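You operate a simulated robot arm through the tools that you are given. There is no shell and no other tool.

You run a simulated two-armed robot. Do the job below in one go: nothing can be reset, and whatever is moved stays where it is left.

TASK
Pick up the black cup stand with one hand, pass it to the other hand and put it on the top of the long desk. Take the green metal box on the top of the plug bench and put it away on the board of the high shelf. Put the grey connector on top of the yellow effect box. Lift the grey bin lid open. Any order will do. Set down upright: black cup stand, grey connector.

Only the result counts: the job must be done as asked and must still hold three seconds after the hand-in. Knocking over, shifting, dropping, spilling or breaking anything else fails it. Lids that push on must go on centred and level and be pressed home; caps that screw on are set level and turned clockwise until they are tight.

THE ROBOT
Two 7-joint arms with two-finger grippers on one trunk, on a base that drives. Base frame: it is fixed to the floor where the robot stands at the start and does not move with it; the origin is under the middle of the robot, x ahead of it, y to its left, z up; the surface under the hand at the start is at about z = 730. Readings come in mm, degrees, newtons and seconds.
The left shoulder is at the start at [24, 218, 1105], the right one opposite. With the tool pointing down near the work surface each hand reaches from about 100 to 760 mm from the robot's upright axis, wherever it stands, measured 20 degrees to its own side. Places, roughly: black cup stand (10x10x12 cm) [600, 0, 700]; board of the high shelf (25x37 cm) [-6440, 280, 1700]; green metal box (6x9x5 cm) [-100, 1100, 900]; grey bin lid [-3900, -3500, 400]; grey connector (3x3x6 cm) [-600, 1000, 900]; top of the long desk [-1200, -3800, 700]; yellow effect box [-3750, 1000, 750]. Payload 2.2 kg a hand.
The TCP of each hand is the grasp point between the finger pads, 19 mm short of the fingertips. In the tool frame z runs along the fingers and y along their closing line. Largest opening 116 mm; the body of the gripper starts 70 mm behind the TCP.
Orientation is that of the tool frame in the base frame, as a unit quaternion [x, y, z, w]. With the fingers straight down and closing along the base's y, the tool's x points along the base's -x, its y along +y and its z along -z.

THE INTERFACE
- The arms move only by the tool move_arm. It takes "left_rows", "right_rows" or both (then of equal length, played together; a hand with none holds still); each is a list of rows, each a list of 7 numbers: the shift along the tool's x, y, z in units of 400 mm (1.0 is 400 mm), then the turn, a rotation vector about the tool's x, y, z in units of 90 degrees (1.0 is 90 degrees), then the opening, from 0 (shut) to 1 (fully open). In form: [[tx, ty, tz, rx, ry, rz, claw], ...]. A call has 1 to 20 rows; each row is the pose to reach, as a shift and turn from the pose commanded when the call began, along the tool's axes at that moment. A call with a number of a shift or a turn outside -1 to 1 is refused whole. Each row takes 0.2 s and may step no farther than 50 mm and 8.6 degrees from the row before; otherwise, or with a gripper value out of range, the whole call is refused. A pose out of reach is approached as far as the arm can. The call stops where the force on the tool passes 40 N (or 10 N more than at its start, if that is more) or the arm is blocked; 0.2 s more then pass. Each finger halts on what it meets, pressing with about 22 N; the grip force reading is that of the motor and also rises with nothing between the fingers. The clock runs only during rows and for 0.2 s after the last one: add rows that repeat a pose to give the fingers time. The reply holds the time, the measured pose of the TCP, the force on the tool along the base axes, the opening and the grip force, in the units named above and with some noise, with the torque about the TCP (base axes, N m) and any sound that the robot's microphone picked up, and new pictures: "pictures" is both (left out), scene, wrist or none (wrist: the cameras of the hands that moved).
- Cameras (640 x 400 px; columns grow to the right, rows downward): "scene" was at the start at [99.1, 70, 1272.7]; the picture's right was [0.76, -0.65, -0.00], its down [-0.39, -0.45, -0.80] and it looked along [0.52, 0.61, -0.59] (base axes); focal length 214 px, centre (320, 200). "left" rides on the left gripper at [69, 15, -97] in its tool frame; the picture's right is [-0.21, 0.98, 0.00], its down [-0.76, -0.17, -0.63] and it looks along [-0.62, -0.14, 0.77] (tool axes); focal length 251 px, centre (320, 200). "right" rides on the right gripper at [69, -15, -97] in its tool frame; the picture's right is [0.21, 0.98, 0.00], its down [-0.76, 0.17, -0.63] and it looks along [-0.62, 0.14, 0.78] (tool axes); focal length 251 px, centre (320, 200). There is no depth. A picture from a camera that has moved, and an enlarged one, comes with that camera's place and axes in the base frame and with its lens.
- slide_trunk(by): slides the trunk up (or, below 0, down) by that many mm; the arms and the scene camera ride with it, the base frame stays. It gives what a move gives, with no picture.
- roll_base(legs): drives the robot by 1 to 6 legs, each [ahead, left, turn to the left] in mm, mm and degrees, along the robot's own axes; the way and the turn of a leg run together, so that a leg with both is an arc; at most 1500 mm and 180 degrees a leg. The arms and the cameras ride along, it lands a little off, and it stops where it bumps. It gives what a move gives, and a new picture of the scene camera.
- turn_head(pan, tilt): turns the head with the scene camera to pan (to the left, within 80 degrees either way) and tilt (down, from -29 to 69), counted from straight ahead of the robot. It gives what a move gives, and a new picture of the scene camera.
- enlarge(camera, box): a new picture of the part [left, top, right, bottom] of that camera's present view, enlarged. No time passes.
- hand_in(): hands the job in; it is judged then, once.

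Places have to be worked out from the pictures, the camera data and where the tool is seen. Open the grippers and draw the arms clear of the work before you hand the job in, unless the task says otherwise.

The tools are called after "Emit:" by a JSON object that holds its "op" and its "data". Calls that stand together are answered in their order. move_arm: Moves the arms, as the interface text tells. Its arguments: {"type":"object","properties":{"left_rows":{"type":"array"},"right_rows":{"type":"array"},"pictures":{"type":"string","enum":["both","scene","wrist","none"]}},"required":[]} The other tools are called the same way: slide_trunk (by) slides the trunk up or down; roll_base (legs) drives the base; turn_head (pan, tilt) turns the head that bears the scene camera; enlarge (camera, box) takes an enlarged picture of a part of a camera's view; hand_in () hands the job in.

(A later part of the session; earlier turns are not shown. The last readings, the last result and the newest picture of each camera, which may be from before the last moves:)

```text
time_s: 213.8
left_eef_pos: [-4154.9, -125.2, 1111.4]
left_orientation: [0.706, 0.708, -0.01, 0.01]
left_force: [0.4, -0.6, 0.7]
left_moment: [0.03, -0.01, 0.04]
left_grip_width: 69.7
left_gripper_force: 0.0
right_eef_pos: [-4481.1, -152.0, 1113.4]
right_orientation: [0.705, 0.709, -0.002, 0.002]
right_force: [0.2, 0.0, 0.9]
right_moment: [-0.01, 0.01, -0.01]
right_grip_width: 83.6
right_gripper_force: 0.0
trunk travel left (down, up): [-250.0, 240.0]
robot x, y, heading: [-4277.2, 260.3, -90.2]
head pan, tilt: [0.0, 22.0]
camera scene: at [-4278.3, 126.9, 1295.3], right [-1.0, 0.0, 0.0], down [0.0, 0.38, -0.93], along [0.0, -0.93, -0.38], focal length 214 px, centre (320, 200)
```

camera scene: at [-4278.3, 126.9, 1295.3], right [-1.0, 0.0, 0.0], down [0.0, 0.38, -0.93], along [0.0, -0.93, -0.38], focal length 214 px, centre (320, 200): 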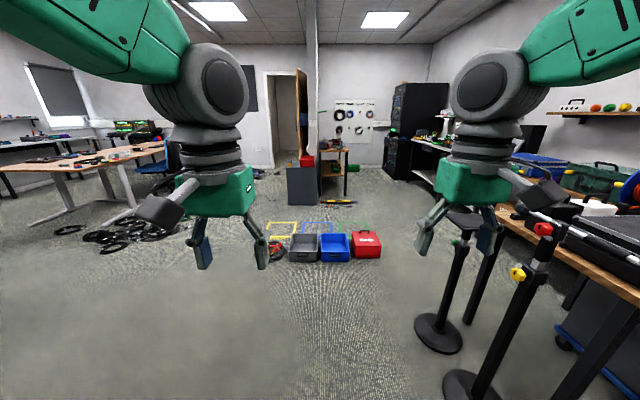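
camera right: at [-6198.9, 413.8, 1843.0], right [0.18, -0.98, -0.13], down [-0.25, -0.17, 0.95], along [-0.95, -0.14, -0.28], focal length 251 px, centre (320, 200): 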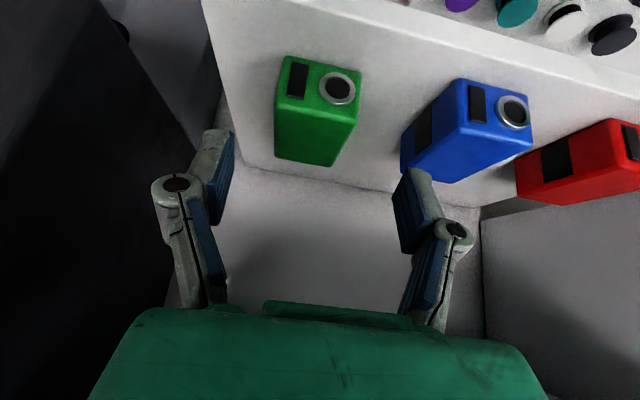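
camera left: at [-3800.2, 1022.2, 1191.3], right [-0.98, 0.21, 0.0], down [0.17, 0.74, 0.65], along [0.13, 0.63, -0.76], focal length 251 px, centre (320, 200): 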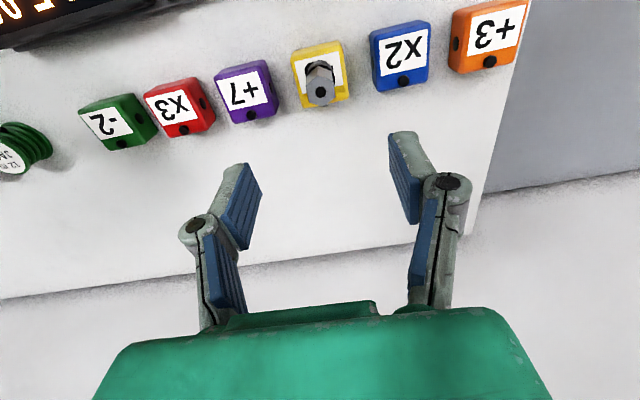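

I see trays and a red case in a row on the floor, with the bin beyond. I enlarge the bin and the gap between the coil and cable pile.

Emit:
{"op": "enlarge", "data": {"camera": "scene", "box": [250, 140, 390, 270]}}

Emit:
{"op": "enlarge", "data": {"camera": "scene", "box": [60, 160, 300, 280]}}

```text
3.08 times, centred on (320, 205) of scene
camera zoom: at [-4278.3, 126.9, 1295.3], right [-1.0, 0.0, 0.0], down [0.0, 0.38, -0.93], along [0.0, -0.93, -0.38], focal length 660 px, centre (320, 185)
```

zoom: 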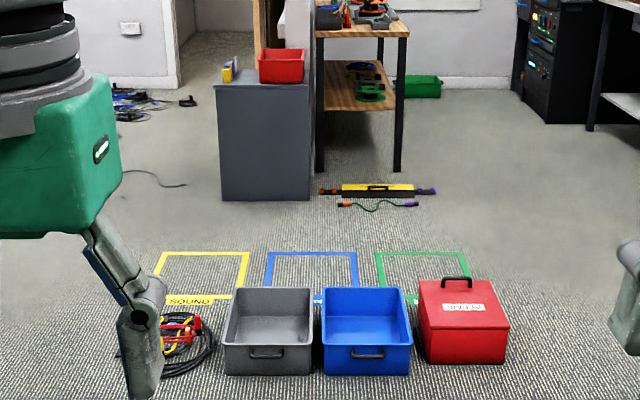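

```text
2.67 times, centred on (180, 220) of scene
camera zoom: at [-4278.3, 126.9, 1295.3], right [-1.0, 0.0, 0.0], down [0.0, 0.38, -0.93], along [0.0, -0.93, -0.38], focal length 572 px, centre (693, 147)
```

zoom: 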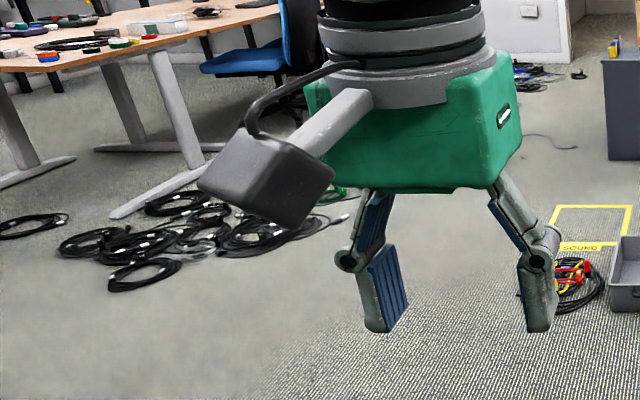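

The bin must be behind that cabinet, beside the partition; I reach it through the gap at x≈-3300 between the coil and the cable piles. I strafe 980 mm left and drive ahead 1400 mm, then look again.

Emit:
{"op": "roll_base", "data": {"legs": [[0, 980, 0], [1400, 0, 0]]}}

Emit:
{"op": "turn_head", "data": {"pan": 0, "tilt": 30}}

```text
time_s: 225.6
left_eef_pos: [-3162.1, -1509.6, 1111.1]
left_orientation: [0.709, 0.705, -0.011, 0.011]
left_force: [-0.4, -0.2, 0.3]
left_moment: [-0.01, 0.0, 0.01]
left_grip_width: 69.6
left_gripper_force: 0.0
right_eef_pos: [-3489.0, -1534.7, 1113.1]
right_orientation: [0.708, 0.706, -0.002, 0.003]
right_force: [-0.5, -0.1, 0.1]
right_moment: [-0.04, -0.01, 0.02]
right_grip_width: 83.5
right_gripper_force: 0.1
trunk travel left (down, up): [-250.0, 240.0]
robot x, y, heading: [-3281.8, -1121.0, -90.3]
head pan, tilt: [0.0, 22.0]
camera scene: at [-3283.7, -1257.3, 1295.3], right [-1.0, 0.01, 0.0], down [0.0, 0.38, -0.93], along [-0.01, -0.93, -0.38], focal length 214 px, centre (320, 200)
```

scene: 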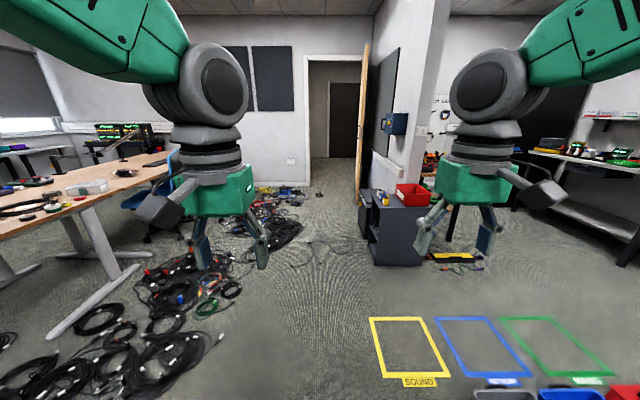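

```text
time_s: 226.2
left_eef_pos: [-3161.6, -1508.2, 1110.2]
left_orientation: [0.709, 0.705, -0.01, 0.01]
left_force: [0.6, 0.7, -0.6]
left_moment: [0.0, 0.03, -0.01]
left_grip_width: 69.4
left_gripper_force: 0.0
right_eef_pos: [-3489.4, -1532.3, 1114.2]
right_orientation: [0.708, 0.707, -0.003, 0.004]
right_force: [0.2, 0.2, -0.1]
right_moment: [0.02, 0.03, 0.01]
right_grip_width: 83.7
right_gripper_force: 0.1
trunk travel left (down, up): [-250.0, 240.0]
robot x, y, heading: [-3281.6, -1122.4, -90.3]
head pan, tilt: [0.0, 30.0]
camera scene: at [-3283.5, -1254.9, 1282.6], right [-1.0, 0.01, 0.0], down [0.0, 0.5, -0.86], along [-0.01, -0.86, -0.5], focal length 214 px, centre (320, 200)
```

scene: 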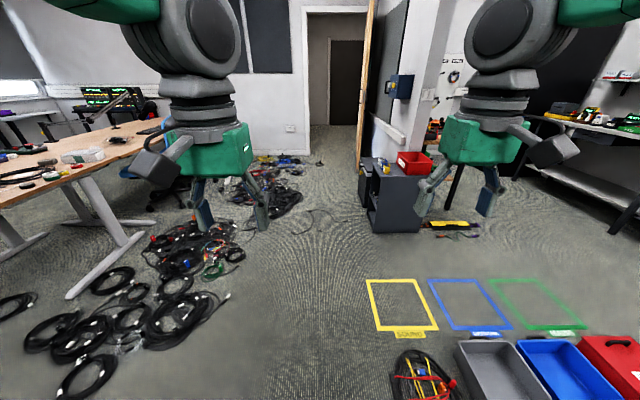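

I enlarge the area around the cabinet and behind it.

Emit:
{"op": "enlarge", "data": {"camera": "scene", "box": [290, 120, 450, 260]}}

Emit:
{"op": "enlarge", "data": {"camera": "scene", "box": [120, 140, 360, 320]}}

```text
2.86 times, centred on (370, 190) of scene
camera zoom: at [-3283.5, -1254.9, 1282.6], right [-1.0, 0.01, 0.0], down [0.0, 0.5, -0.86], along [-0.01, -0.86, -0.5], focal length 613 px, centre (177, 229)
```

zoom: 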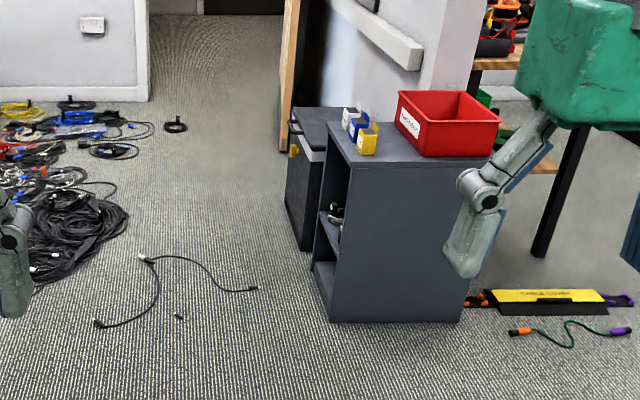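

```text
2.22 times, centred on (240, 230) of scene
camera zoom: at [-3283.5, -1254.9, 1282.6], right [-1.0, 0.01, 0.0], down [0.0, 0.5, -0.86], along [-0.01, -0.86, -0.5], focal length 477 px, centre (498, 133)
```

zoom: 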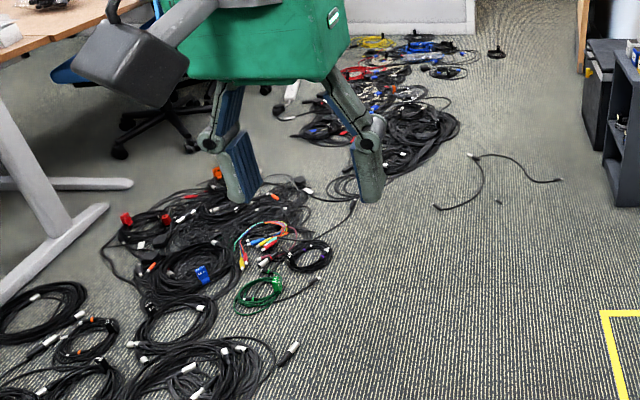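

The bin stands behind the shelf unit, its east face near x≈-3785, y −3300..−3580, with cable piles east of it. I look down at my own base to learn its footprint before planning the approach.

Emit:
{"op": "turn_head", "data": {"pan": 0, "tilt": 69}}

Emit:
{"op": "turn_head", "data": {"pan": -80, "tilt": 69}}

```text
time_s: 227.3
left_eef_pos: [-3161.3, -1508.5, 1109.4]
left_orientation: [0.708, 0.706, -0.009, 0.009]
left_force: [0.2, 0.1, 0.3]
left_moment: [-0.03, 0.04, 0.03]
left_grip_width: 69.6
left_gripper_force: 0.1
right_eef_pos: [-3488.5, -1532.1, 1114.6]
right_orientation: [0.707, 0.707, -0.003, 0.003]
right_force: [-0.6, 0.4, 0.0]
right_moment: [0.03, 0.02, 0.0]
right_grip_width: 83.7
right_gripper_force: 0.1
trunk travel left (down, up): [-250.0, 240.0]
robot x, y, heading: [-3280.8, -1120.8, -90.3]
head pan, tilt: [0.0, 68.8]
camera scene: at [-3283.3, -1220.3, 1231.2], right [-1.0, 0.01, 0.0], down [0.01, 0.93, -0.36], along [0.0, -0.36, -0.93], focal length 214 px, centre (320, 200)
```

scene: 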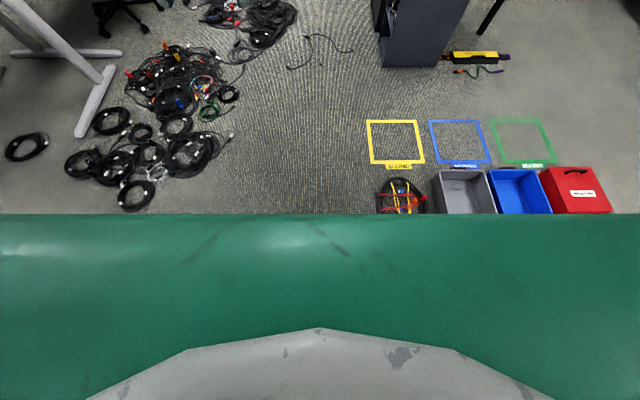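

```text
time_s: 228.8
left_eef_pos: [-3162.9, -1507.4, 1108.4]
left_orientation: [0.709, 0.705, -0.01, 0.01]
left_force: [0.3, -0.2, 0.3]
left_moment: [0.0, -0.03, -0.02]
left_grip_width: 69.5
left_gripper_force: 0.1
right_eef_pos: [-3489.5, -1532.4, 1114.0]
right_orientation: [0.708, 0.706, -0.002, 0.004]
right_force: [-0.1, -0.6, -0.4]
right_moment: [0.02, 0.01, 0.01]
right_grip_width: 83.5
right_gripper_force: 0.1
trunk travel left (down, up): [-250.0, 240.0]
robot x, y, heading: [-3282.4, -1125.0, -90.3]
head pan, tilt: [-80.0, 68.8]
camera scene: at [-3338.2, -1173.7, 1231.2], right [-0.17, 0.99, 0.0], down [0.92, 0.16, -0.36], along [-0.36, -0.06, -0.93], focal length 214 px, centre (320, 200)
```

scene: 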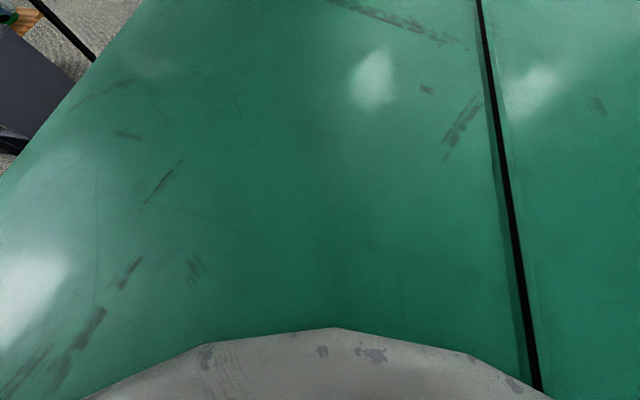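

My torso hides the base. I turn the right hand about its axis so that its camera looks back at my base.

Emit:
{"op": "move_arm", "data": {"right_rows": [[0, 0, 0, 0, 0, -0.09, 0.72], [0, 0, 0, 0, 0, -0.18, 0.72], [0, 0, 0, 0, 0, -0.27, 0.72], [0, 0, 0, 0, 0, -0.36, 0.72], [0, 0, 0, 0, 0, -0.45, 0.72], [0, 0, 0, 0, 0, -0.54, 0.72], [0, 0, 0, 0, 0, -0.63, 0.72], [0, 0, 0, 0, 0, -0.72, 0.72], [0, 0, 0, 0, 0, -0.81, 0.72], [0, 0, 0, 0, 0, -0.9, 0.72], [0, 0, 0, 0, 0, -0.99, 0.72]], "pictures": "wrist"}}

```text
time_s: 231.2
left_eef_pos: [-3162.6, -1508.9, 1108.9]
left_orientation: [0.709, 0.705, -0.009, 0.009]
left_force: [-0.9, 0.1, 0.2]
left_moment: [0.02, -0.01, 0.01]
left_grip_width: 69.5
left_gripper_force: 0.0
right_eef_pos: [-3489.4, -1532.1, 1113.7]
right_orientation: [0.008, 1.0, -0.004, 0.001]
right_force: [-0.2, -0.5, -0.1]
right_moment: [0.02, 0.01, -0.03]
right_grip_width: 83.6
right_gripper_force: 0.1
trunk travel left (down, up): [-250.0, 240.0]
robot x, y, heading: [-3285.7, -1120.8, -90.3]
head pan, tilt: [-80.0, 68.8]
camera right: at [-3558.5, -1545.1, 1210.4], right [-0.2, 0.98, -0.01], down [0.76, 0.16, 0.63], along [0.62, 0.12, -0.77], focal length 251 px, centre (320, 200)
```

right: 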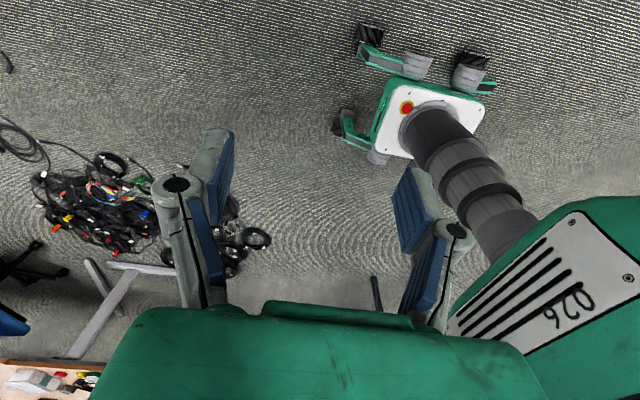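

The camera shows my base: a plate with wheel pods. I enlarge it to measure the footprint.

Emit:
{"op": "enlarge", "data": {"camera": "right", "box": [310, 0, 550, 190]}}

```text
2.11 times, centred on (430, 95) of right
camera zoom: at [-3558.5, -1545.1, 1210.4], right [-0.2, 0.98, -0.01], down [0.76, 0.16, 0.63], along [0.62, 0.12, -0.77], focal length 529 px, centre (88, 421)
```

zoom: 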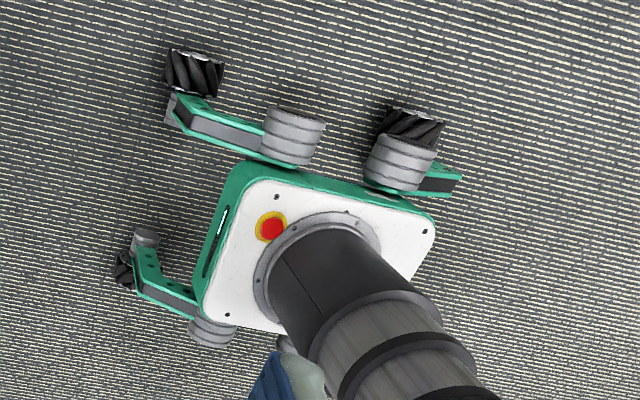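

My footprint is about ±280 mm fore-aft and ±235 mm sideways, so I can pass. I turn the right hand back, drive 1250 mm south along x≈-3285 (clear of the coil), then shift right to about (-3420,-2680) and turn towards the bin.

Emit:
{"op": "move_arm", "data": {"right_rows": [[0, 0, 0, 0, 0, 0.09, 0.72], [0, 0, 0, 0, 0, 0.18, 0.72], [0, 0, 0, 0, 0, 0.27, 0.72], [0, 0, 0, 0, 0, 0.36, 0.72], [0, 0, 0, 0, 0, 0.45, 0.72], [0, 0, 0, 0, 0, 0.54, 0.72], [0, 0, 0, 0, 0, 0.63, 0.72], [0, 0, 0, 0, 0, 0.72, 0.72], [0, 0, 0, 0, 0, 0.81, 0.72], [0, 0, 0, 0, 0, 0.9, 0.72], [0, 0, 0, 0, 0, 0.99, 0.72]], "pictures": "none"}}

Emit:
{"op": "roll_base", "data": {"legs": [[1250, 0, 0], [310, -130, 0], [0, 0, -31]]}}

Emit:
{"op": "turn_head", "data": {"pan": 0, "tilt": 40}}

```text
time_s: 233.6
left_eef_pos: [-3162.0, -1508.7, 1109.7]
left_orientation: [0.709, 0.705, -0.01, 0.01]
left_force: [-0.6, -0.9, 1.3]
left_moment: [-0.04, 0.01, 0.01]
left_grip_width: 69.5
left_gripper_force: 0.0
right_eef_pos: [-3488.7, -1532.4, 1114.0]
right_orientation: [0.709, 0.705, -0.003, 0.002]
right_force: [-0.1, -0.4, 0.1]
right_moment: [-0.01, 0.01, 0.0]
right_grip_width: 83.8
right_gripper_force: 0.0
trunk travel left (down, up): [-250.0, 240.0]
robot x, y, heading: [-3283.2, -1119.8, -90.3]
head pan, tilt: [-80.0, 68.8]
```

```text
time_s: 243.2
left_eef_pos: [-3546.2, -3061.5, 1108.1]
left_orientation: [0.879, 0.476, -0.013, 0.004]
left_force: [0.6, 0.3, 0.6]
left_moment: [0.01, 0.05, 0.02]
left_grip_width: 69.5
left_gripper_force: 0.0
right_eef_pos: [-3833.8, -2905.7, 1115.2]
right_orientation: [0.879, 0.478, -0.005, 0.0]
right_force: [0.8, -0.3, 0.2]
right_moment: [0.07, 0.03, 0.0]
right_grip_width: 83.5
right_gripper_force: 0.0
trunk travel left (down, up): [-250.0, 240.0]
robot x, y, heading: [-3439.9, -2669.9, -123.4]
head pan, tilt: [-80.0, 68.8]
camera scene: at [-3514.8, -2684.1, 1231.3], right [0.4, 0.92, 0.0], down [0.86, -0.37, -0.36], along [-0.33, 0.15, -0.93], focal length 214 px, centre (320, 200)
```

scene: 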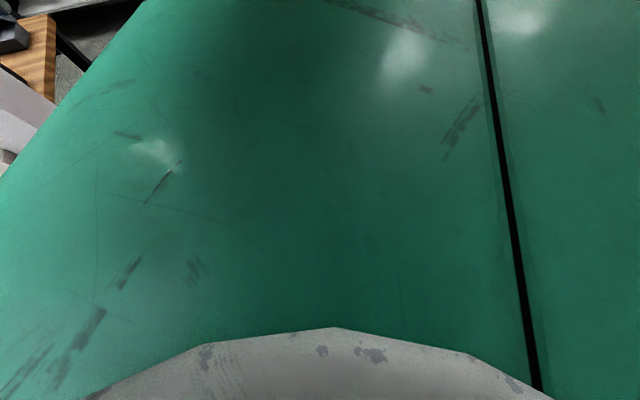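

```text
time_s: 244.8
left_eef_pos: [-3550.1, -3057.8, 1109.3]
left_orientation: [0.88, 0.475, -0.01, 0.005]
left_force: [0.0, -0.1, 1.0]
left_moment: [-0.01, -0.02, -0.01]
left_grip_width: 69.8
left_gripper_force: 0.0
right_eef_pos: [-3837.7, -2901.4, 1116.6]
right_orientation: [0.879, 0.477, -0.004, 0.003]
right_force: [-0.9, -0.3, -0.4]
right_moment: [0.03, 0.0, -0.03]
right_grip_width: 83.4
right_gripper_force: 0.0
trunk travel left (down, up): [-250.0, 240.0]
robot x, y, heading: [-3441.0, -2668.3, -123.2]
head pan, tilt: [0.0, 40.0]
camera scene: at [-3515.1, -2774.1, 1267.2], right [-0.84, 0.55, 0.0], down [0.36, 0.54, -0.76], along [-0.42, -0.64, -0.65], focal length 214 px, centre (320, 200)
```

scene: 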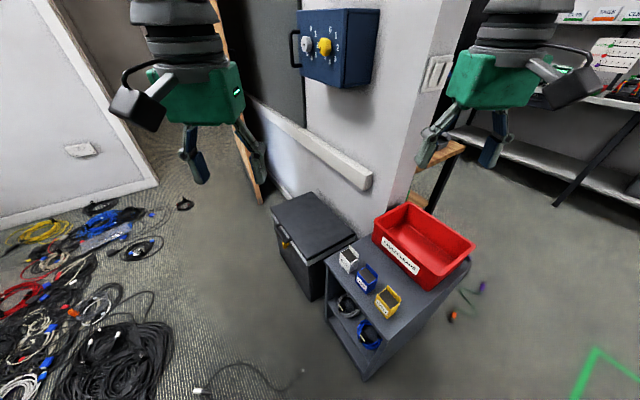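

I now see the bin well: a dark bin with a flat lid against the wall, a yellow thing on its front. I enlarge it.

Emit:
{"op": "enlarge", "data": {"camera": "scene", "box": [230, 160, 390, 320]}}

Emit:
{"op": "enlarge", "data": {"camera": "scene", "box": [255, 180, 365, 270]}}

```text
2.50 times, centred on (310, 240) of scene
camera zoom: at [-3515.1, -2774.1, 1267.2], right [-0.84, 0.55, 0.0], down [0.36, 0.54, -0.76], along [-0.42, -0.64, -0.65], focal length 536 px, centre (345, 100)
```

zoom: 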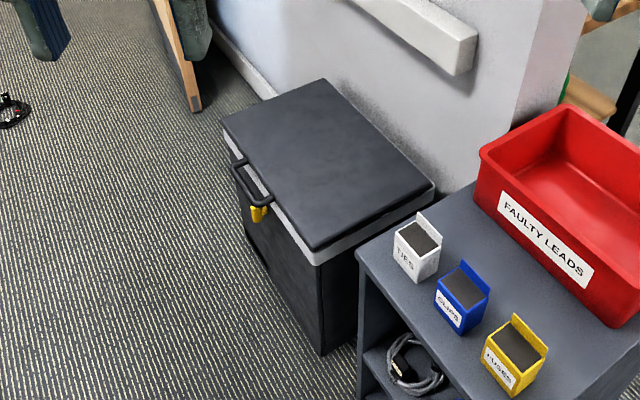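

```text
4.44 times, centred on (310, 225) of scene
camera zoom: at [-3515.1, -2774.1, 1267.2], right [-0.84, 0.55, 0.0], down [0.36, 0.54, -0.76], along [-0.42, -0.64, -0.65], focal length 953 px, centre (364, 89)
```

zoom: 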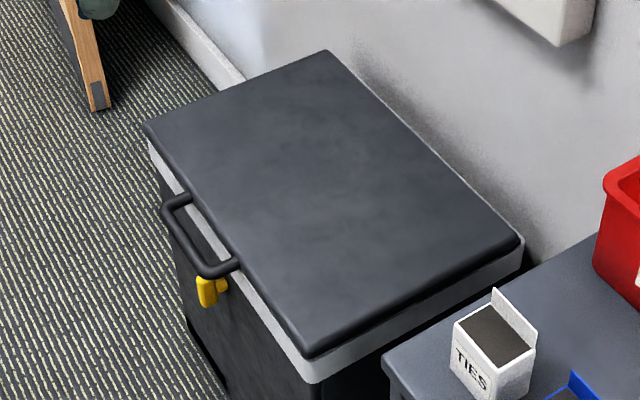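

The lid is hinged at the wall side and has a black loop handle in the middle of its front (east) edge, near (-3734,-3486,430). I take wrist views of it from here for triangulation.

Emit:
{"op": "enlarge", "data": {"camera": "left", "box": [160, 0, 480, 200]}}

Emit:
{"op": "enlarge", "data": {"camera": "right", "box": [0, 0, 640, 400]}}

```text
2.00 times, centred on (320, 100) of left
camera zoom: at [-3497.9, -3006.2, 1203.8], right [0.7, -0.71, 0.0], down [-0.55, -0.53, 0.65], along [-0.46, -0.46, -0.76], focal length 503 px, centre (320, 400)
```

zoom: 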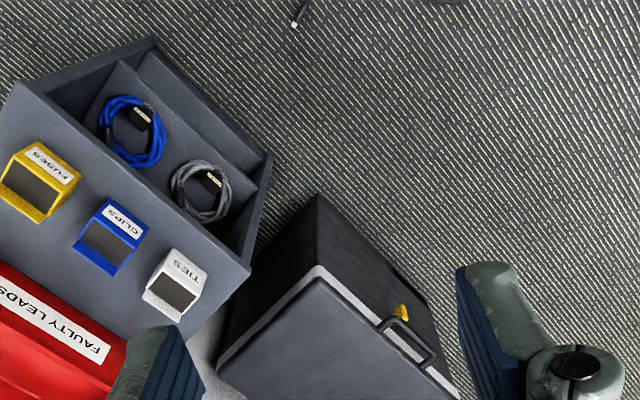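

```text
1.00 times, centred on (320, 200) of right (not enlarged: the box is as wide or as high as the picture)
camera zoom: at [-3811.6, -2832.5, 1211.1], right [0.94, -0.35, 0.0], down [-0.27, -0.72, 0.64], along [-0.23, -0.6, -0.77], focal length 251 px, centre (320, 200)
```

zoom: 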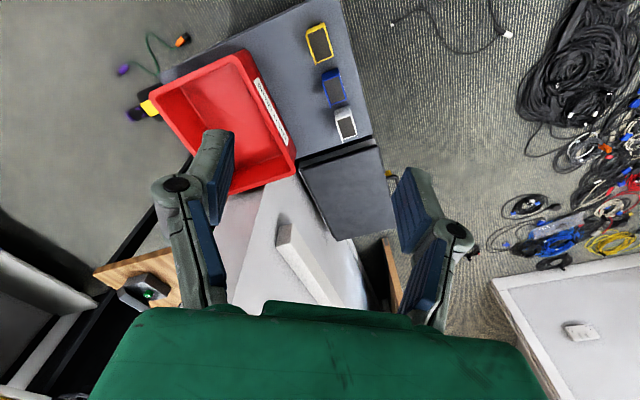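

I enlarge the thin cable on the floor to know exactly where my wheels may go.

Emit:
{"op": "enlarge", "data": {"camera": "scene", "box": [140, 290, 380, 400]}}

Emit:
{"op": "enlarge", "data": {"camera": "right", "box": [230, 120, 420, 320]}}

Emit:
{"op": "enlarge", "data": {"camera": "left", "box": [240, 120, 480, 260]}}

```text
2.67 times, centred on (260, 345) of scene
camera zoom: at [-3515.1, -2774.1, 1267.2], right [-0.84, 0.55, 0.0], down [0.36, 0.54, -0.76], along [-0.42, -0.64, -0.65], focal length 572 px, centre (480, -187)
```

zoom: 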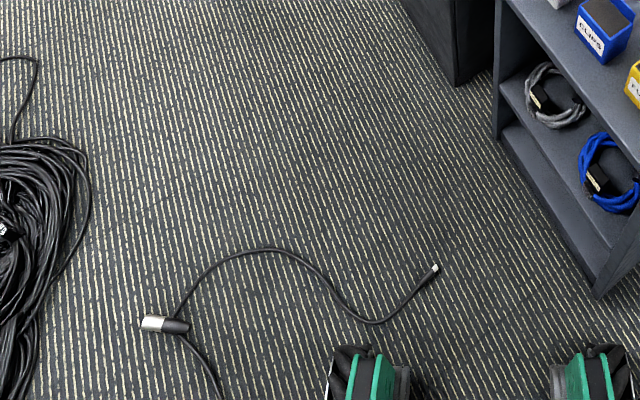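

```text
2.00 times, centred on (325, 220) of right
camera zoom: at [-3811.6, -2832.5, 1211.1], right [0.94, -0.35, 0.0], down [-0.27, -0.72, 0.64], along [-0.23, -0.6, -0.77], focal length 503 px, centre (310, 160)
```

zoom: 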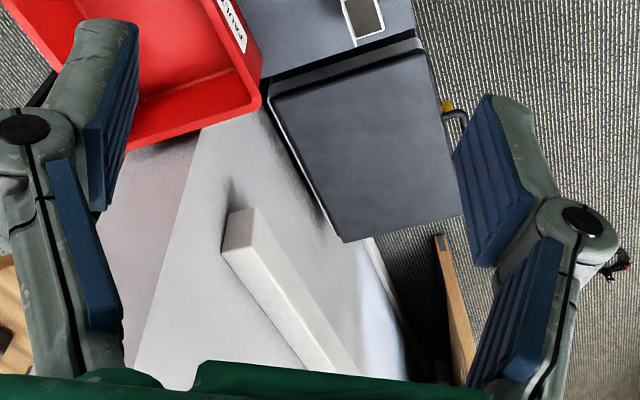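

```text
2.67 times, centred on (360, 190) of left
camera zoom: at [-3497.9, -3006.2, 1203.8], right [0.7, -0.71, 0.0], down [-0.55, -0.53, 0.65], along [-0.46, -0.46, -0.76], focal length 670 px, centre (213, 227)
```

zoom: 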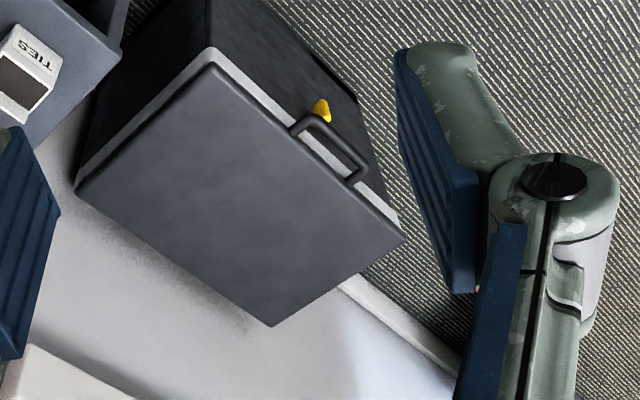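

Handle triangulates consistently to (-3741,-3508,404), its bar about 120 mm long along y; the lid spans x −3783..−4074. I turn back to heading -90 and move to about (-3515,-2895), where the wheels stay clear of the thin cable and the shelf unit.

Emit:
{"op": "roll_base", "data": {"legs": [[0, 0, 33.2], [215, -74, 0]]}}

Emit:
{"op": "turn_head", "data": {"pan": -20, "tilt": 50}}

```text
time_s: 248.1
left_eef_pos: [-3390.6, -3269.7, 1108.6]
left_orientation: [0.707, 0.708, -0.01, 0.007]
left_force: [0.4, 0.5, -0.1]
left_moment: [0.04, -0.03, 0.02]
left_grip_width: 69.4
left_gripper_force: 0.0
right_eef_pos: [-3718.1, -3295.5, 1116.6]
right_orientation: [0.705, 0.709, -0.004, 0.003]
right_force: [-0.8, 0.1, -0.8]
right_moment: [0.01, -0.03, -0.03]
right_grip_width: 83.3
right_gripper_force: 0.0
trunk travel left (down, up): [-250.0, 240.0]
robot x, y, heading: [-3512.0, -2886.1, -90.3]
head pan, tilt: [0.0, 40.0]
camera scene: at [-3516.7, -3012.5, 1267.2], right [-1.0, 0.0, 0.0], down [0.0, 0.64, -0.76], along [0.0, -0.76, -0.64], focal length 214 px, centre (320, 200)
```

scene: 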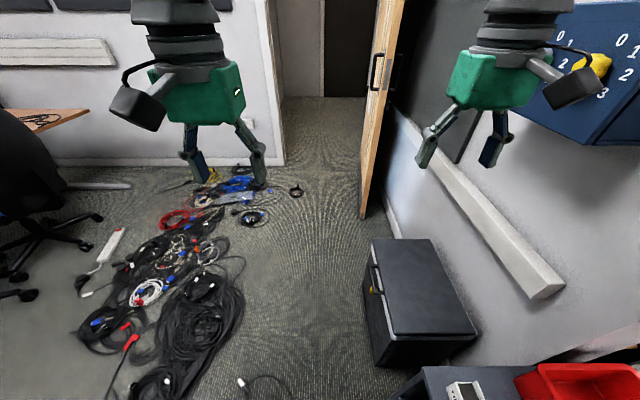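

```text
time_s: 248.9
left_eef_pos: [-3392.0, -3267.2, 1106.8]
left_orientation: [0.707, 0.707, -0.007, 0.006]
left_force: [0.2, 0.6, 0.3]
left_moment: [-0.02, -0.03, 0.0]
left_grip_width: 69.5
left_gripper_force: 0.2
right_eef_pos: [-3717.9, -3292.8, 1117.5]
right_orientation: [0.707, 0.708, -0.005, 0.004]
right_force: [0.3, -0.5, 0.1]
right_moment: [0.01, -0.02, 0.02]
right_grip_width: 83.4
right_gripper_force: 0.1
trunk travel left (down, up): [-250.0, 240.0]
robot x, y, heading: [-3518.3, -2890.5, -90.1]
head pan, tilt: [-20.0, 50.0]
camera scene: at [-3543.3, -2999.6, 1253.1], right [-0.94, 0.34, 0.0], down [0.26, 0.72, -0.64], along [-0.22, -0.6, -0.77], focal length 214 px, centre (320, 200)
```

scene: 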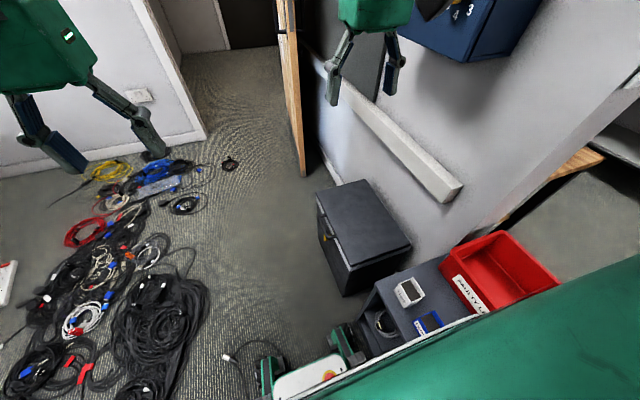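

Good position: robot at (-3515,-2889), heading -90. I lower the trunk 150 mm, then bring the right hand down with the gripper closing, tilting it to point south-west and 45° down.

Emit:
{"op": "slide_trunk", "data": {"by": -150}}

Emit:
{"op": "move_arm", "data": {"right_rows": [[-0.011, 0.011, 0.069, 0.0218, -0.0526, 0.0526, 0.6], [-0.022, 0.022, 0.139, 0.0436, -0.1053, 0.1053, 0.5], [-0.033, 0.033, 0.208, 0.0654, -0.1579, 0.1579, 0.4], [-0.044, 0.044, 0.278, 0.0872, -0.2105, 0.2105, 0.3], [-0.056, 0.056, 0.347, 0.1089, -0.2632, 0.2632, 0.2], [-0.067, 0.067, 0.417, 0.1307, -0.3158, 0.3158, 0.1], [-0.078, 0.078, 0.486, 0.1525, -0.3684, 0.3684, 0.0], [-0.089, 0.089, 0.556, 0.1743, -0.4211, 0.4211, 0.0], [-0.1, 0.1, 0.625, 0.1961, -0.4737, 0.4737, 0.0], [-0.1, 0.1, 0.625, 0.1961, -0.4737, 0.4737, 0.0]]}}

```text
time_s: 250.7
left_eef_pos: [-3391.3, -3266.8, 958.0]
left_orientation: [0.707, 0.707, -0.008, 0.006]
left_force: [0.2, -0.4, 0.3]
left_moment: [-0.01, -0.03, -0.01]
left_grip_width: 69.6
left_gripper_force: 0.1
right_eef_pos: [-3717.8, -3292.9, 966.2]
right_orientation: [0.706, 0.708, -0.006, 0.004]
right_force: [0.1, -1.0, 0.1]
right_moment: [0.02, -0.01, -0.01]
right_grip_width: 83.4
right_gripper_force: 0.1
trunk travel left (down, up): [-100.0, 390.0]
robot x, y, heading: [-3513.8, -2888.8, -90.2]
head pan, tilt: [-20.0, 50.0]
```

```text
time_s: 252.9
left_eef_pos: [-3391.0, -3266.1, 956.2]
left_orientation: [0.707, 0.707, -0.009, 0.004]
left_force: [1.0, -0.7, 0.2]
left_moment: [0.05, 0.01, 0.0]
left_grip_width: 69.8
left_gripper_force: 0.0
right_eef_pos: [-3687.8, -3344.9, 730.3]
right_orientation: [0.873, 0.32, -0.332, 0.158]
right_force: [-0.1, 0.2, 0.0]
right_moment: [-0.01, -0.01, 0.02]
right_grip_width: 0.0
right_gripper_force: 21.4
trunk travel left (down, up): [-100.0, 390.0]
robot x, y, heading: [-3515.7, -2889.2, -90.0]
head pan, tilt: [-20.0, 50.0]
camera scene: at [-3542.0, -2999.3, 1103.2], right [-0.94, 0.34, 0.0], down [0.26, 0.72, -0.64], along [-0.22, -0.6, -0.77], focal length 214 px, centre (320, 200)
camera right: at [-3611.0, -3253.8, 752.5], right [0.77, -0.63, -0.09], down [-0.02, -0.16, 0.99], along [-0.64, -0.76, -0.14], focal length 251 px, centre (320, 200)
```

scene: 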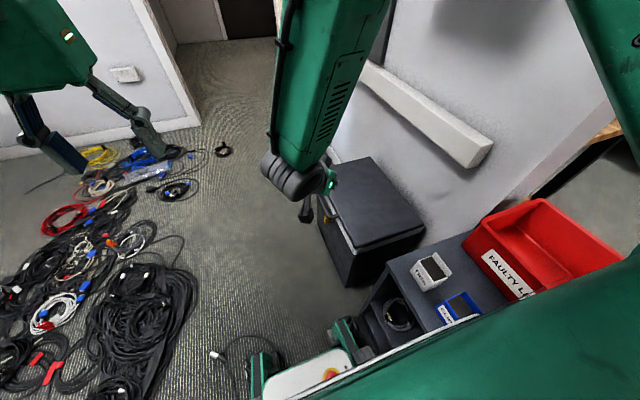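
right: 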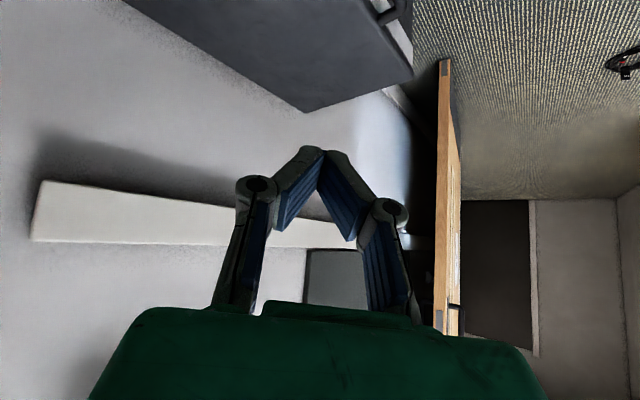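

The hand points SW and 45° down, closed. I move it to a start point above-east of the handle, about (-3640,-3405,505).

Emit:
{"op": "move_arm", "data": {"right_rows": [[0.064, 0.026, 0.071, 0, 0, 0, 0], [0.128, 0.052, 0.142, 0, 0, 0, 0], [0.192, 0.078, 0.213, 0, 0, 0, 0], [0.256, 0.104, 0.284, 0, 0, 0, 0], [0.32, 0.13, 0.355, 0, 0, 0, 0], [0.384, 0.156, 0.426, 0, 0, 0, 0], [0.384, 0.156, 0.426, 0, 0, 0, 0]]}}

```text
time_s: 254.5
left_eef_pos: [-3390.1, -3266.9, 956.6]
left_orientation: [0.707, 0.707, -0.008, 0.005]
left_force: [-1.1, -0.5, 0.3]
left_moment: [-0.01, 0.03, 0.02]
left_grip_width: 69.6
left_gripper_force: 0.1
right_eef_pos: [-3644.0, -3391.0, 489.0]
right_orientation: [0.851, 0.354, -0.356, 0.152]
right_force: [-0.2, -0.4, -0.2]
right_moment: [0.0, 0.0, 0.02]
right_grip_width: 0.0
right_gripper_force: 21.7
trunk travel left (down, up): [-100.0, 390.0]
robot x, y, heading: [-3513.8, -2886.5, -90.0]
head pan, tilt: [-20.0, 50.0]
camera scene: at [-3541.9, -3000.2, 1103.1], right [-0.94, 0.34, 0.0], down [0.26, 0.72, -0.64], along [-0.22, -0.6, -0.77], focal length 214 px, centre (320, 200)
camera right: at [-3571.6, -3296.7, 507.2], right [0.8, -0.58, -0.15], down [0.06, -0.17, 0.98], along [-0.6, -0.8, -0.1], focal length 251 px, centre (320, 200)
```

scene: 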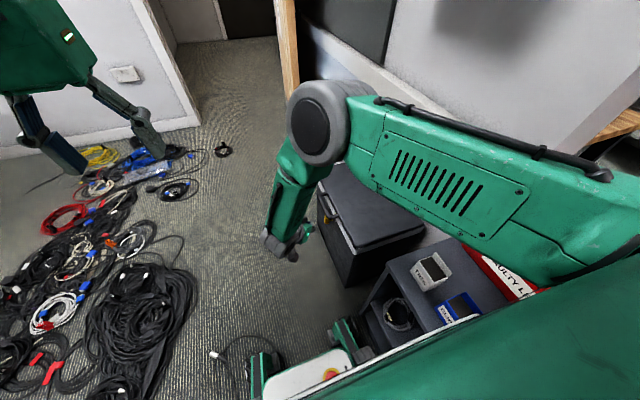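
right: 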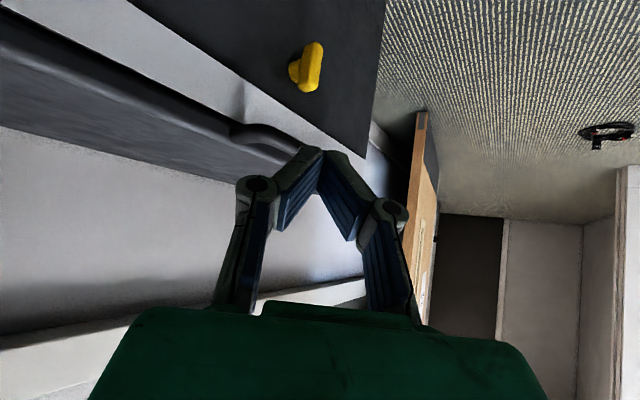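

I enlarge the right wrist view to verify where the handle is relative to the fingertips before sliding under it.

Emit:
{"op": "enlarge", "data": {"camera": "right", "box": [160, 40, 420, 240]}}

Emit:
{"op": "enlarge", "data": {"camera": "left", "box": [0, 0, 640, 400]}}

```text
2.00 times, centred on (290, 140) of right
camera zoom: at [-3571.6, -3296.7, 507.2], right [0.8, -0.58, -0.15], down [0.06, -0.17, 0.98], along [-0.6, -0.8, -0.1], focal length 503 px, centre (380, 320)
```

zoom: 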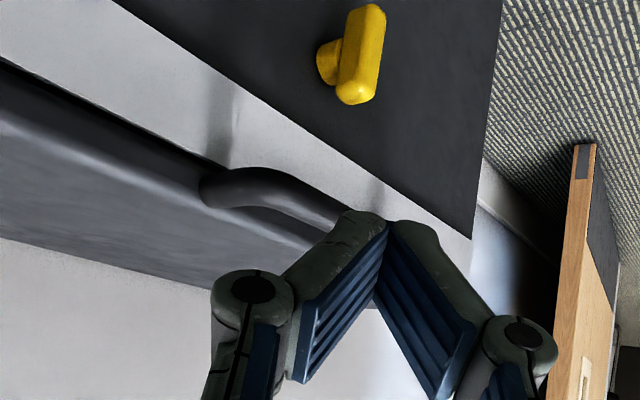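

```text
1.00 times, centred on (320, 200) of left (not enlarged: the box is as wide or as high as the picture)
camera zoom: at [-3374.3, -3196.1, 1052.0], right [0.98, -0.22, 0.0], down [-0.16, -0.75, 0.65], along [-0.14, -0.63, -0.76], focal length 251 px, centre (320, 200)
```

zoom: 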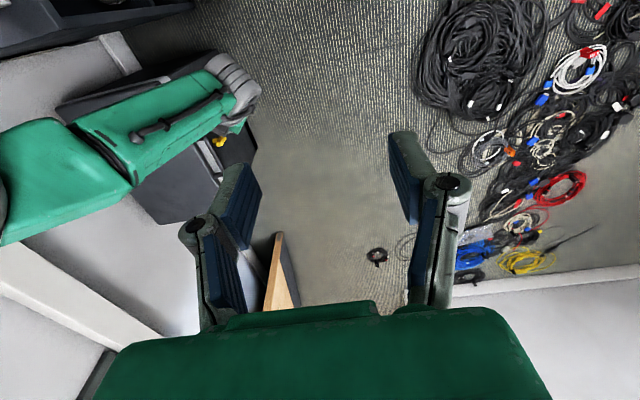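

The close view revises the bar to about (-3738, y −3433..−3550, z≈435) and the lid top to ≈445. I slide the closed fingers down along their axis to just below the bar, aiming slightly south of its centre.

Emit:
{"op": "move_arm", "data": {"right_rows": [[-0.048, 0.027, 0.065, 0, 0, 0, 0], [-0.095, 0.053, 0.13, 0, 0, 0, 0], [-0.095, 0.053, 0.18, 0, 0, 0, 0], [-0.095, 0.053, 0.23, 0, 0, 0, 0], [-0.095, 0.053, 0.28, 0, 0, 0, 0], [-0.095, 0.053, 0.33, 0, 0, 0, 0], [-0.095, 0.053, 0.38, 0, 0, 0, 0], [-0.095, 0.053, 0.38, 0, 0, 0, 0]]}}

Emit:
{"op": "enlarge", "data": {"camera": "right", "box": [160, 40, 420, 240]}}

```text
time_s: 256.3
left_eef_pos: [-3390.3, -3267.4, 956.3]
left_orientation: [0.708, 0.707, -0.007, 0.003]
left_force: [-0.6, -0.2, -0.5]
left_moment: [0.01, 0.0, -0.04]
left_grip_width: 69.6
left_gripper_force: 0.1
right_eef_pos: [-3721.9, -3500.7, 408.0]
right_orientation: [0.851, 0.355, -0.356, 0.152]
right_force: [12.8, 1.9, -1.8]
right_moment: [-0.13, 0.38, -0.36]
right_grip_width: 0.0
right_gripper_force: 22.0
trunk travel left (down, up): [-100.0, 390.0]
robot x, y, heading: [-3514.6, -2885.5, -89.9]
head pan, tilt: [-20.0, 50.0]
camera scene: at [-3540.2, -3000.9, 1102.9], right [-0.94, 0.34, 0.0], down [0.26, 0.72, -0.64], along [-0.22, -0.6, -0.77], focal length 214 px, centre (320, 200)
camera right: at [-3649.4, -3407.1, 426.4], right [0.8, -0.58, -0.15], down [0.06, -0.17, 0.98], along [-0.6, -0.8, -0.1], focal length 251 px, centre (320, 200)
```

scene: 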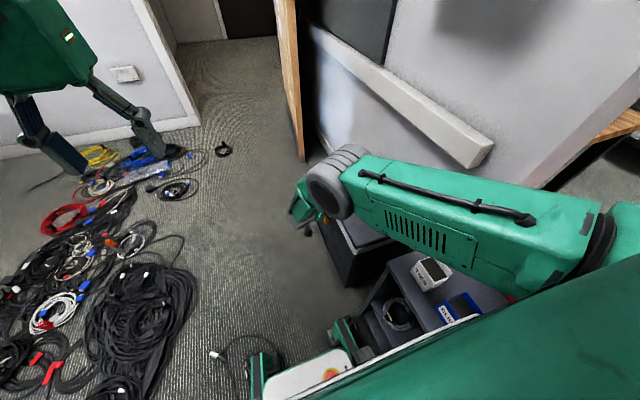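
right: 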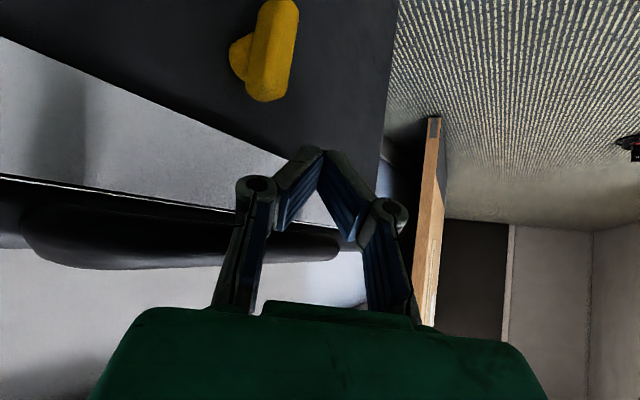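

```text
2.00 times, centred on (290, 140) of right
camera zoom: at [-3649.4, -3407.1, 426.4], right [0.8, -0.58, -0.15], down [0.06, -0.17, 0.98], along [-0.6, -0.8, -0.1], focal length 503 px, centre (380, 320)
```

zoom: 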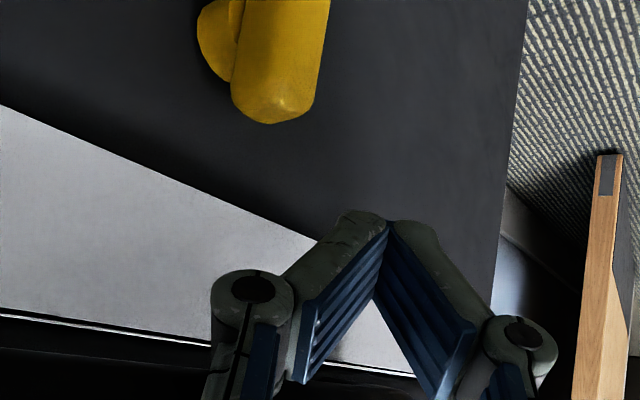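

The 12.8 N sideways force comes from the finger knuckle touching the bar, because the hand comes in diagonally. I back off 15 mm and turn the hand 40° so that it points due west, square to the bar.

Emit:
{"op": "move_arm", "data": {"right_rows": [[0.026, 0.012, -0.031, 0, 0, 0, 0], [0.026, 0.012, -0.031, 0.0524, 0, 0.0524, 0], [0.026, 0.012, -0.031, 0.1047, 0, 0.1047, 0], [0.026, 0.012, -0.031, 0.1571, 0, 0.1571, 0], [0.026, 0.012, -0.031, 0.2095, 0, 0.2095, 0], [0.026, 0.012, -0.031, 0.2618, 0, 0.2618, 0], [0.026, 0.012, -0.031, 0.3142, 0, 0.3142, 0], [0.026, 0.012, -0.031, 0.3142, 0, 0.3142, 0]]}}

```text
time_s: 258.1
left_eef_pos: [-3390.9, -3268.2, 955.4]
left_orientation: [0.707, 0.707, -0.007, 0.003]
left_force: [0.2, 0.2, 0.7]
left_moment: [0.0, 0.0, 0.02]
left_grip_width: 69.3
left_gripper_force: 0.0
right_eef_pos: [-3726.0, -3465.3, 430.2]
right_orientation: [0.922, 0.039, -0.384, 0.021]
right_force: [2.5, 0.9, -1.4]
right_moment: [-0.02, 0.01, -0.06]
right_grip_width: 0.0
right_gripper_force: 21.9
right hand out of reach, approached as far as the arm can: row 5, 6, 7, 8
trunk travel left (down, up): [-100.0, 390.0]
robot x, y, heading: [-3516.4, -2888.5, -90.1]
head pan, tilt: [-20.0, 50.0]
camera scene: at [-3542.0, -3000.9, 1102.9], right [-0.94, 0.34, 0.0], down [0.26, 0.72, -0.64], along [-0.22, -0.6, -0.77], focal length 214 px, centre (320, 200)
camera right: at [-3610.2, -3438.3, 449.2], right [0.24, -0.96, -0.14], down [-0.07, -0.16, 0.98], along [-0.97, -0.22, -0.11], focal length 251 px, centre (320, 200)
```

scene: 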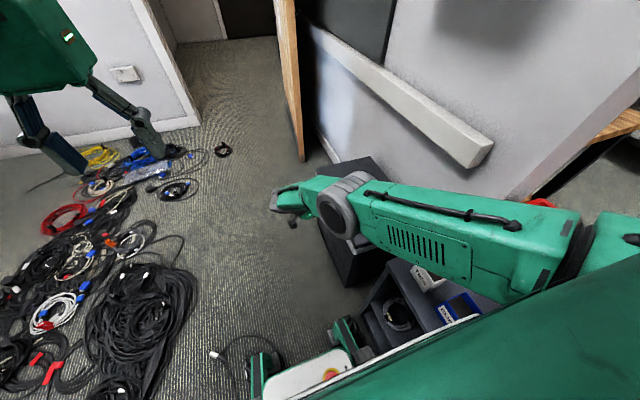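
right: 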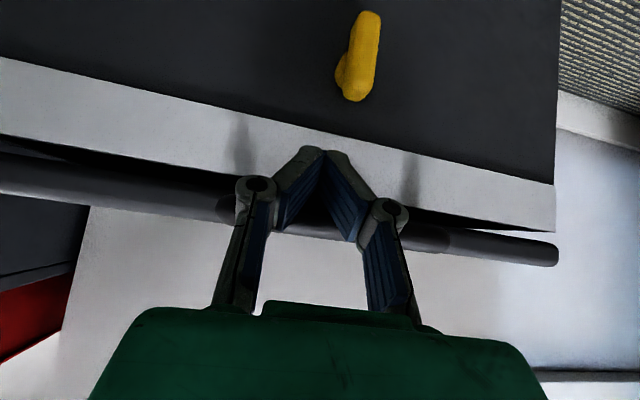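

The hand now points west with the fingers touching the bar from below (force 2.5 N). I start lifting along the lid's arc, to about 20° first.

Emit:
{"op": "move_arm", "data": {"right_rows": [[-0.02, 0, -0.02, 0, 0, 0, 0], [-0.0507, 0.0003, -0.046, 0, 0, 0, 0], [-0.078, 0.0, -0.067, 0, 0, 0, 0], [-0.105, 0.0, -0.087, 0, 0, 0, 0], [-0.134, 0.0, -0.106, 0, 0, 0, 0], [-0.163, -0.0005, -0.124, 0, 0, 0, 0], [-0.193, -0.001, -0.14, 0, 0, 0, 0], [-0.224, -0.002, -0.155, 0, 0, 0, 0]]}}

```text
time_s: 259.9
left_eef_pos: [-3391.0, -3267.9, 955.4]
left_orientation: [0.707, 0.708, -0.008, 0.004]
left_force: [0.0, 1.2, 0.0]
left_moment: [0.01, 0.01, 0.02]
left_grip_width: 69.7
left_gripper_force: 0.1
right_eef_pos: [-3749.6, -3464.7, 537.9]
right_orientation: [0.922, 0.04, -0.384, 0.023]
right_force: [0.2, -0.2, -0.4]
right_moment: [-0.03, 0.04, -0.01]
right_grip_width: 0.1
right_gripper_force: 21.6
trunk travel left (down, up): [-100.0, 390.0]
robot x, y, heading: [-3516.1, -2885.5, -90.1]
head pan, tilt: [-20.0, 50.0]
camera scene: at [-3542.3, -3000.8, 1103.0], right [-0.94, 0.34, 0.0], down [0.26, 0.72, -0.64], along [-0.22, -0.6, -0.77], focal length 214 px, centre (320, 200)
camera right: at [-3633.0, -3437.1, 555.5], right [0.24, -0.96, -0.14], down [-0.07, -0.16, 0.98], along [-0.97, -0.23, -0.1], focal length 251 px, centre (320, 200)
```

scene: 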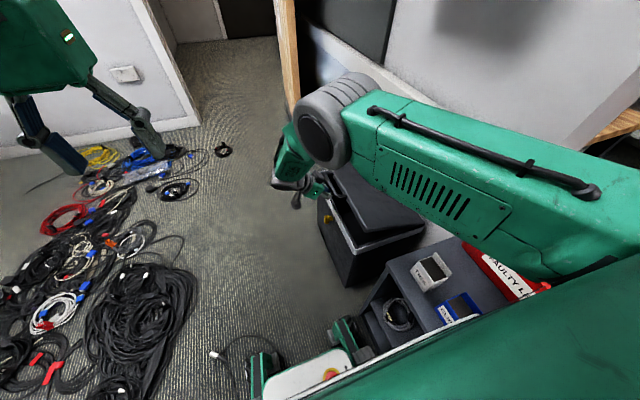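
right: 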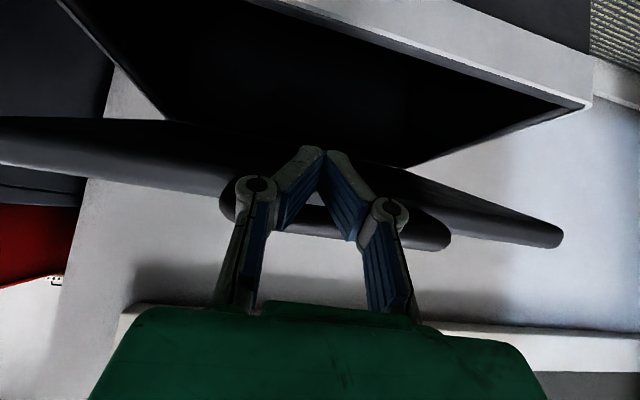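

The lid is opening (its underside and the bin's inside are visible) with almost no force. I go on along the arc to about 45°.

Emit:
{"op": "move_arm", "data": {"right_rows": [[-0.031, -0.001, -0.014, 0, 0, 0, 0], [-0.063, -0.002, -0.026, 0, 0, 0, 0], [-0.096, -0.003, -0.037, 0, 0, 0, 0], [-0.129, -0.004, -0.0465, 0, 0, 0, 0], [-0.162, -0.0055, -0.054, 0, 0, 0, 0], [-0.1955, -0.007, -0.061, 0, 0, 0, 0], [-0.229, -0.0085, -0.066, 0, 0, 0, 0], [-0.263, -0.01, -0.0695, 0, 0, 0, 0], [-0.297, -0.012, -0.0715, 0, 0, 0, 0], [-0.331, -0.0135, -0.0725, 0, 0, 0, 0]]}}

```text
time_s: 262.1
left_eef_pos: [-3389.9, -3267.7, 954.9]
left_orientation: [0.707, 0.707, -0.007, 0.004]
left_force: [-0.2, 0.1, 1.1]
left_moment: [0.0, 0.01, -0.01]
left_grip_width: 69.5
left_gripper_force: 0.0
right_eef_pos: [-3820.5, -3463.4, 651.1]
right_orientation: [0.922, 0.041, -0.384, 0.023]
right_force: [0.9, 0.0, -0.8]
right_moment: [-0.02, 0.01, -0.04]
right_grip_width: 0.1
right_gripper_force: 22.1
trunk travel left (down, up): [-100.0, 390.0]
robot x, y, heading: [-3515.7, -2884.5, -89.9]
head pan, tilt: [-20.0, 50.0]
camera scene: at [-3542.3, -3000.7, 1103.0], right [-0.94, 0.34, 0.0], down [0.26, 0.72, -0.64], along [-0.22, -0.6, -0.77], focal length 214 px, centre (320, 200)
camera right: at [-3704.9, -3437.6, 669.3], right [0.24, -0.96, -0.14], down [-0.07, -0.16, 0.98], along [-0.97, -0.23, -0.11], focal length 251 px, centre (320, 200)
```

scene: 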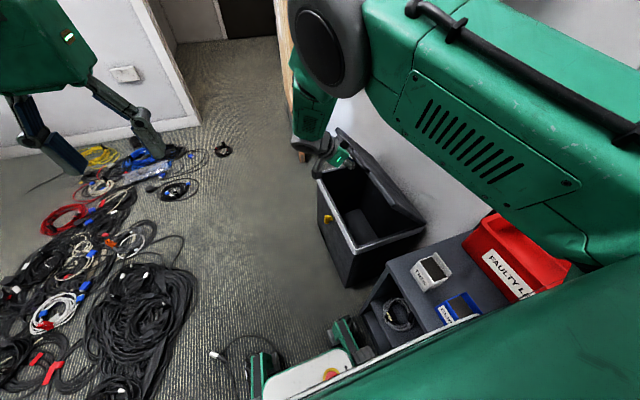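
right: 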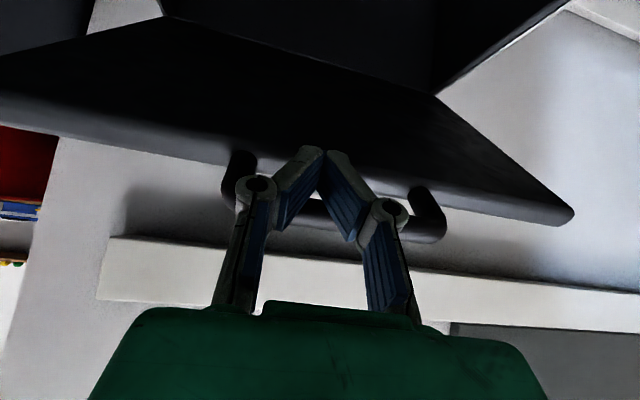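

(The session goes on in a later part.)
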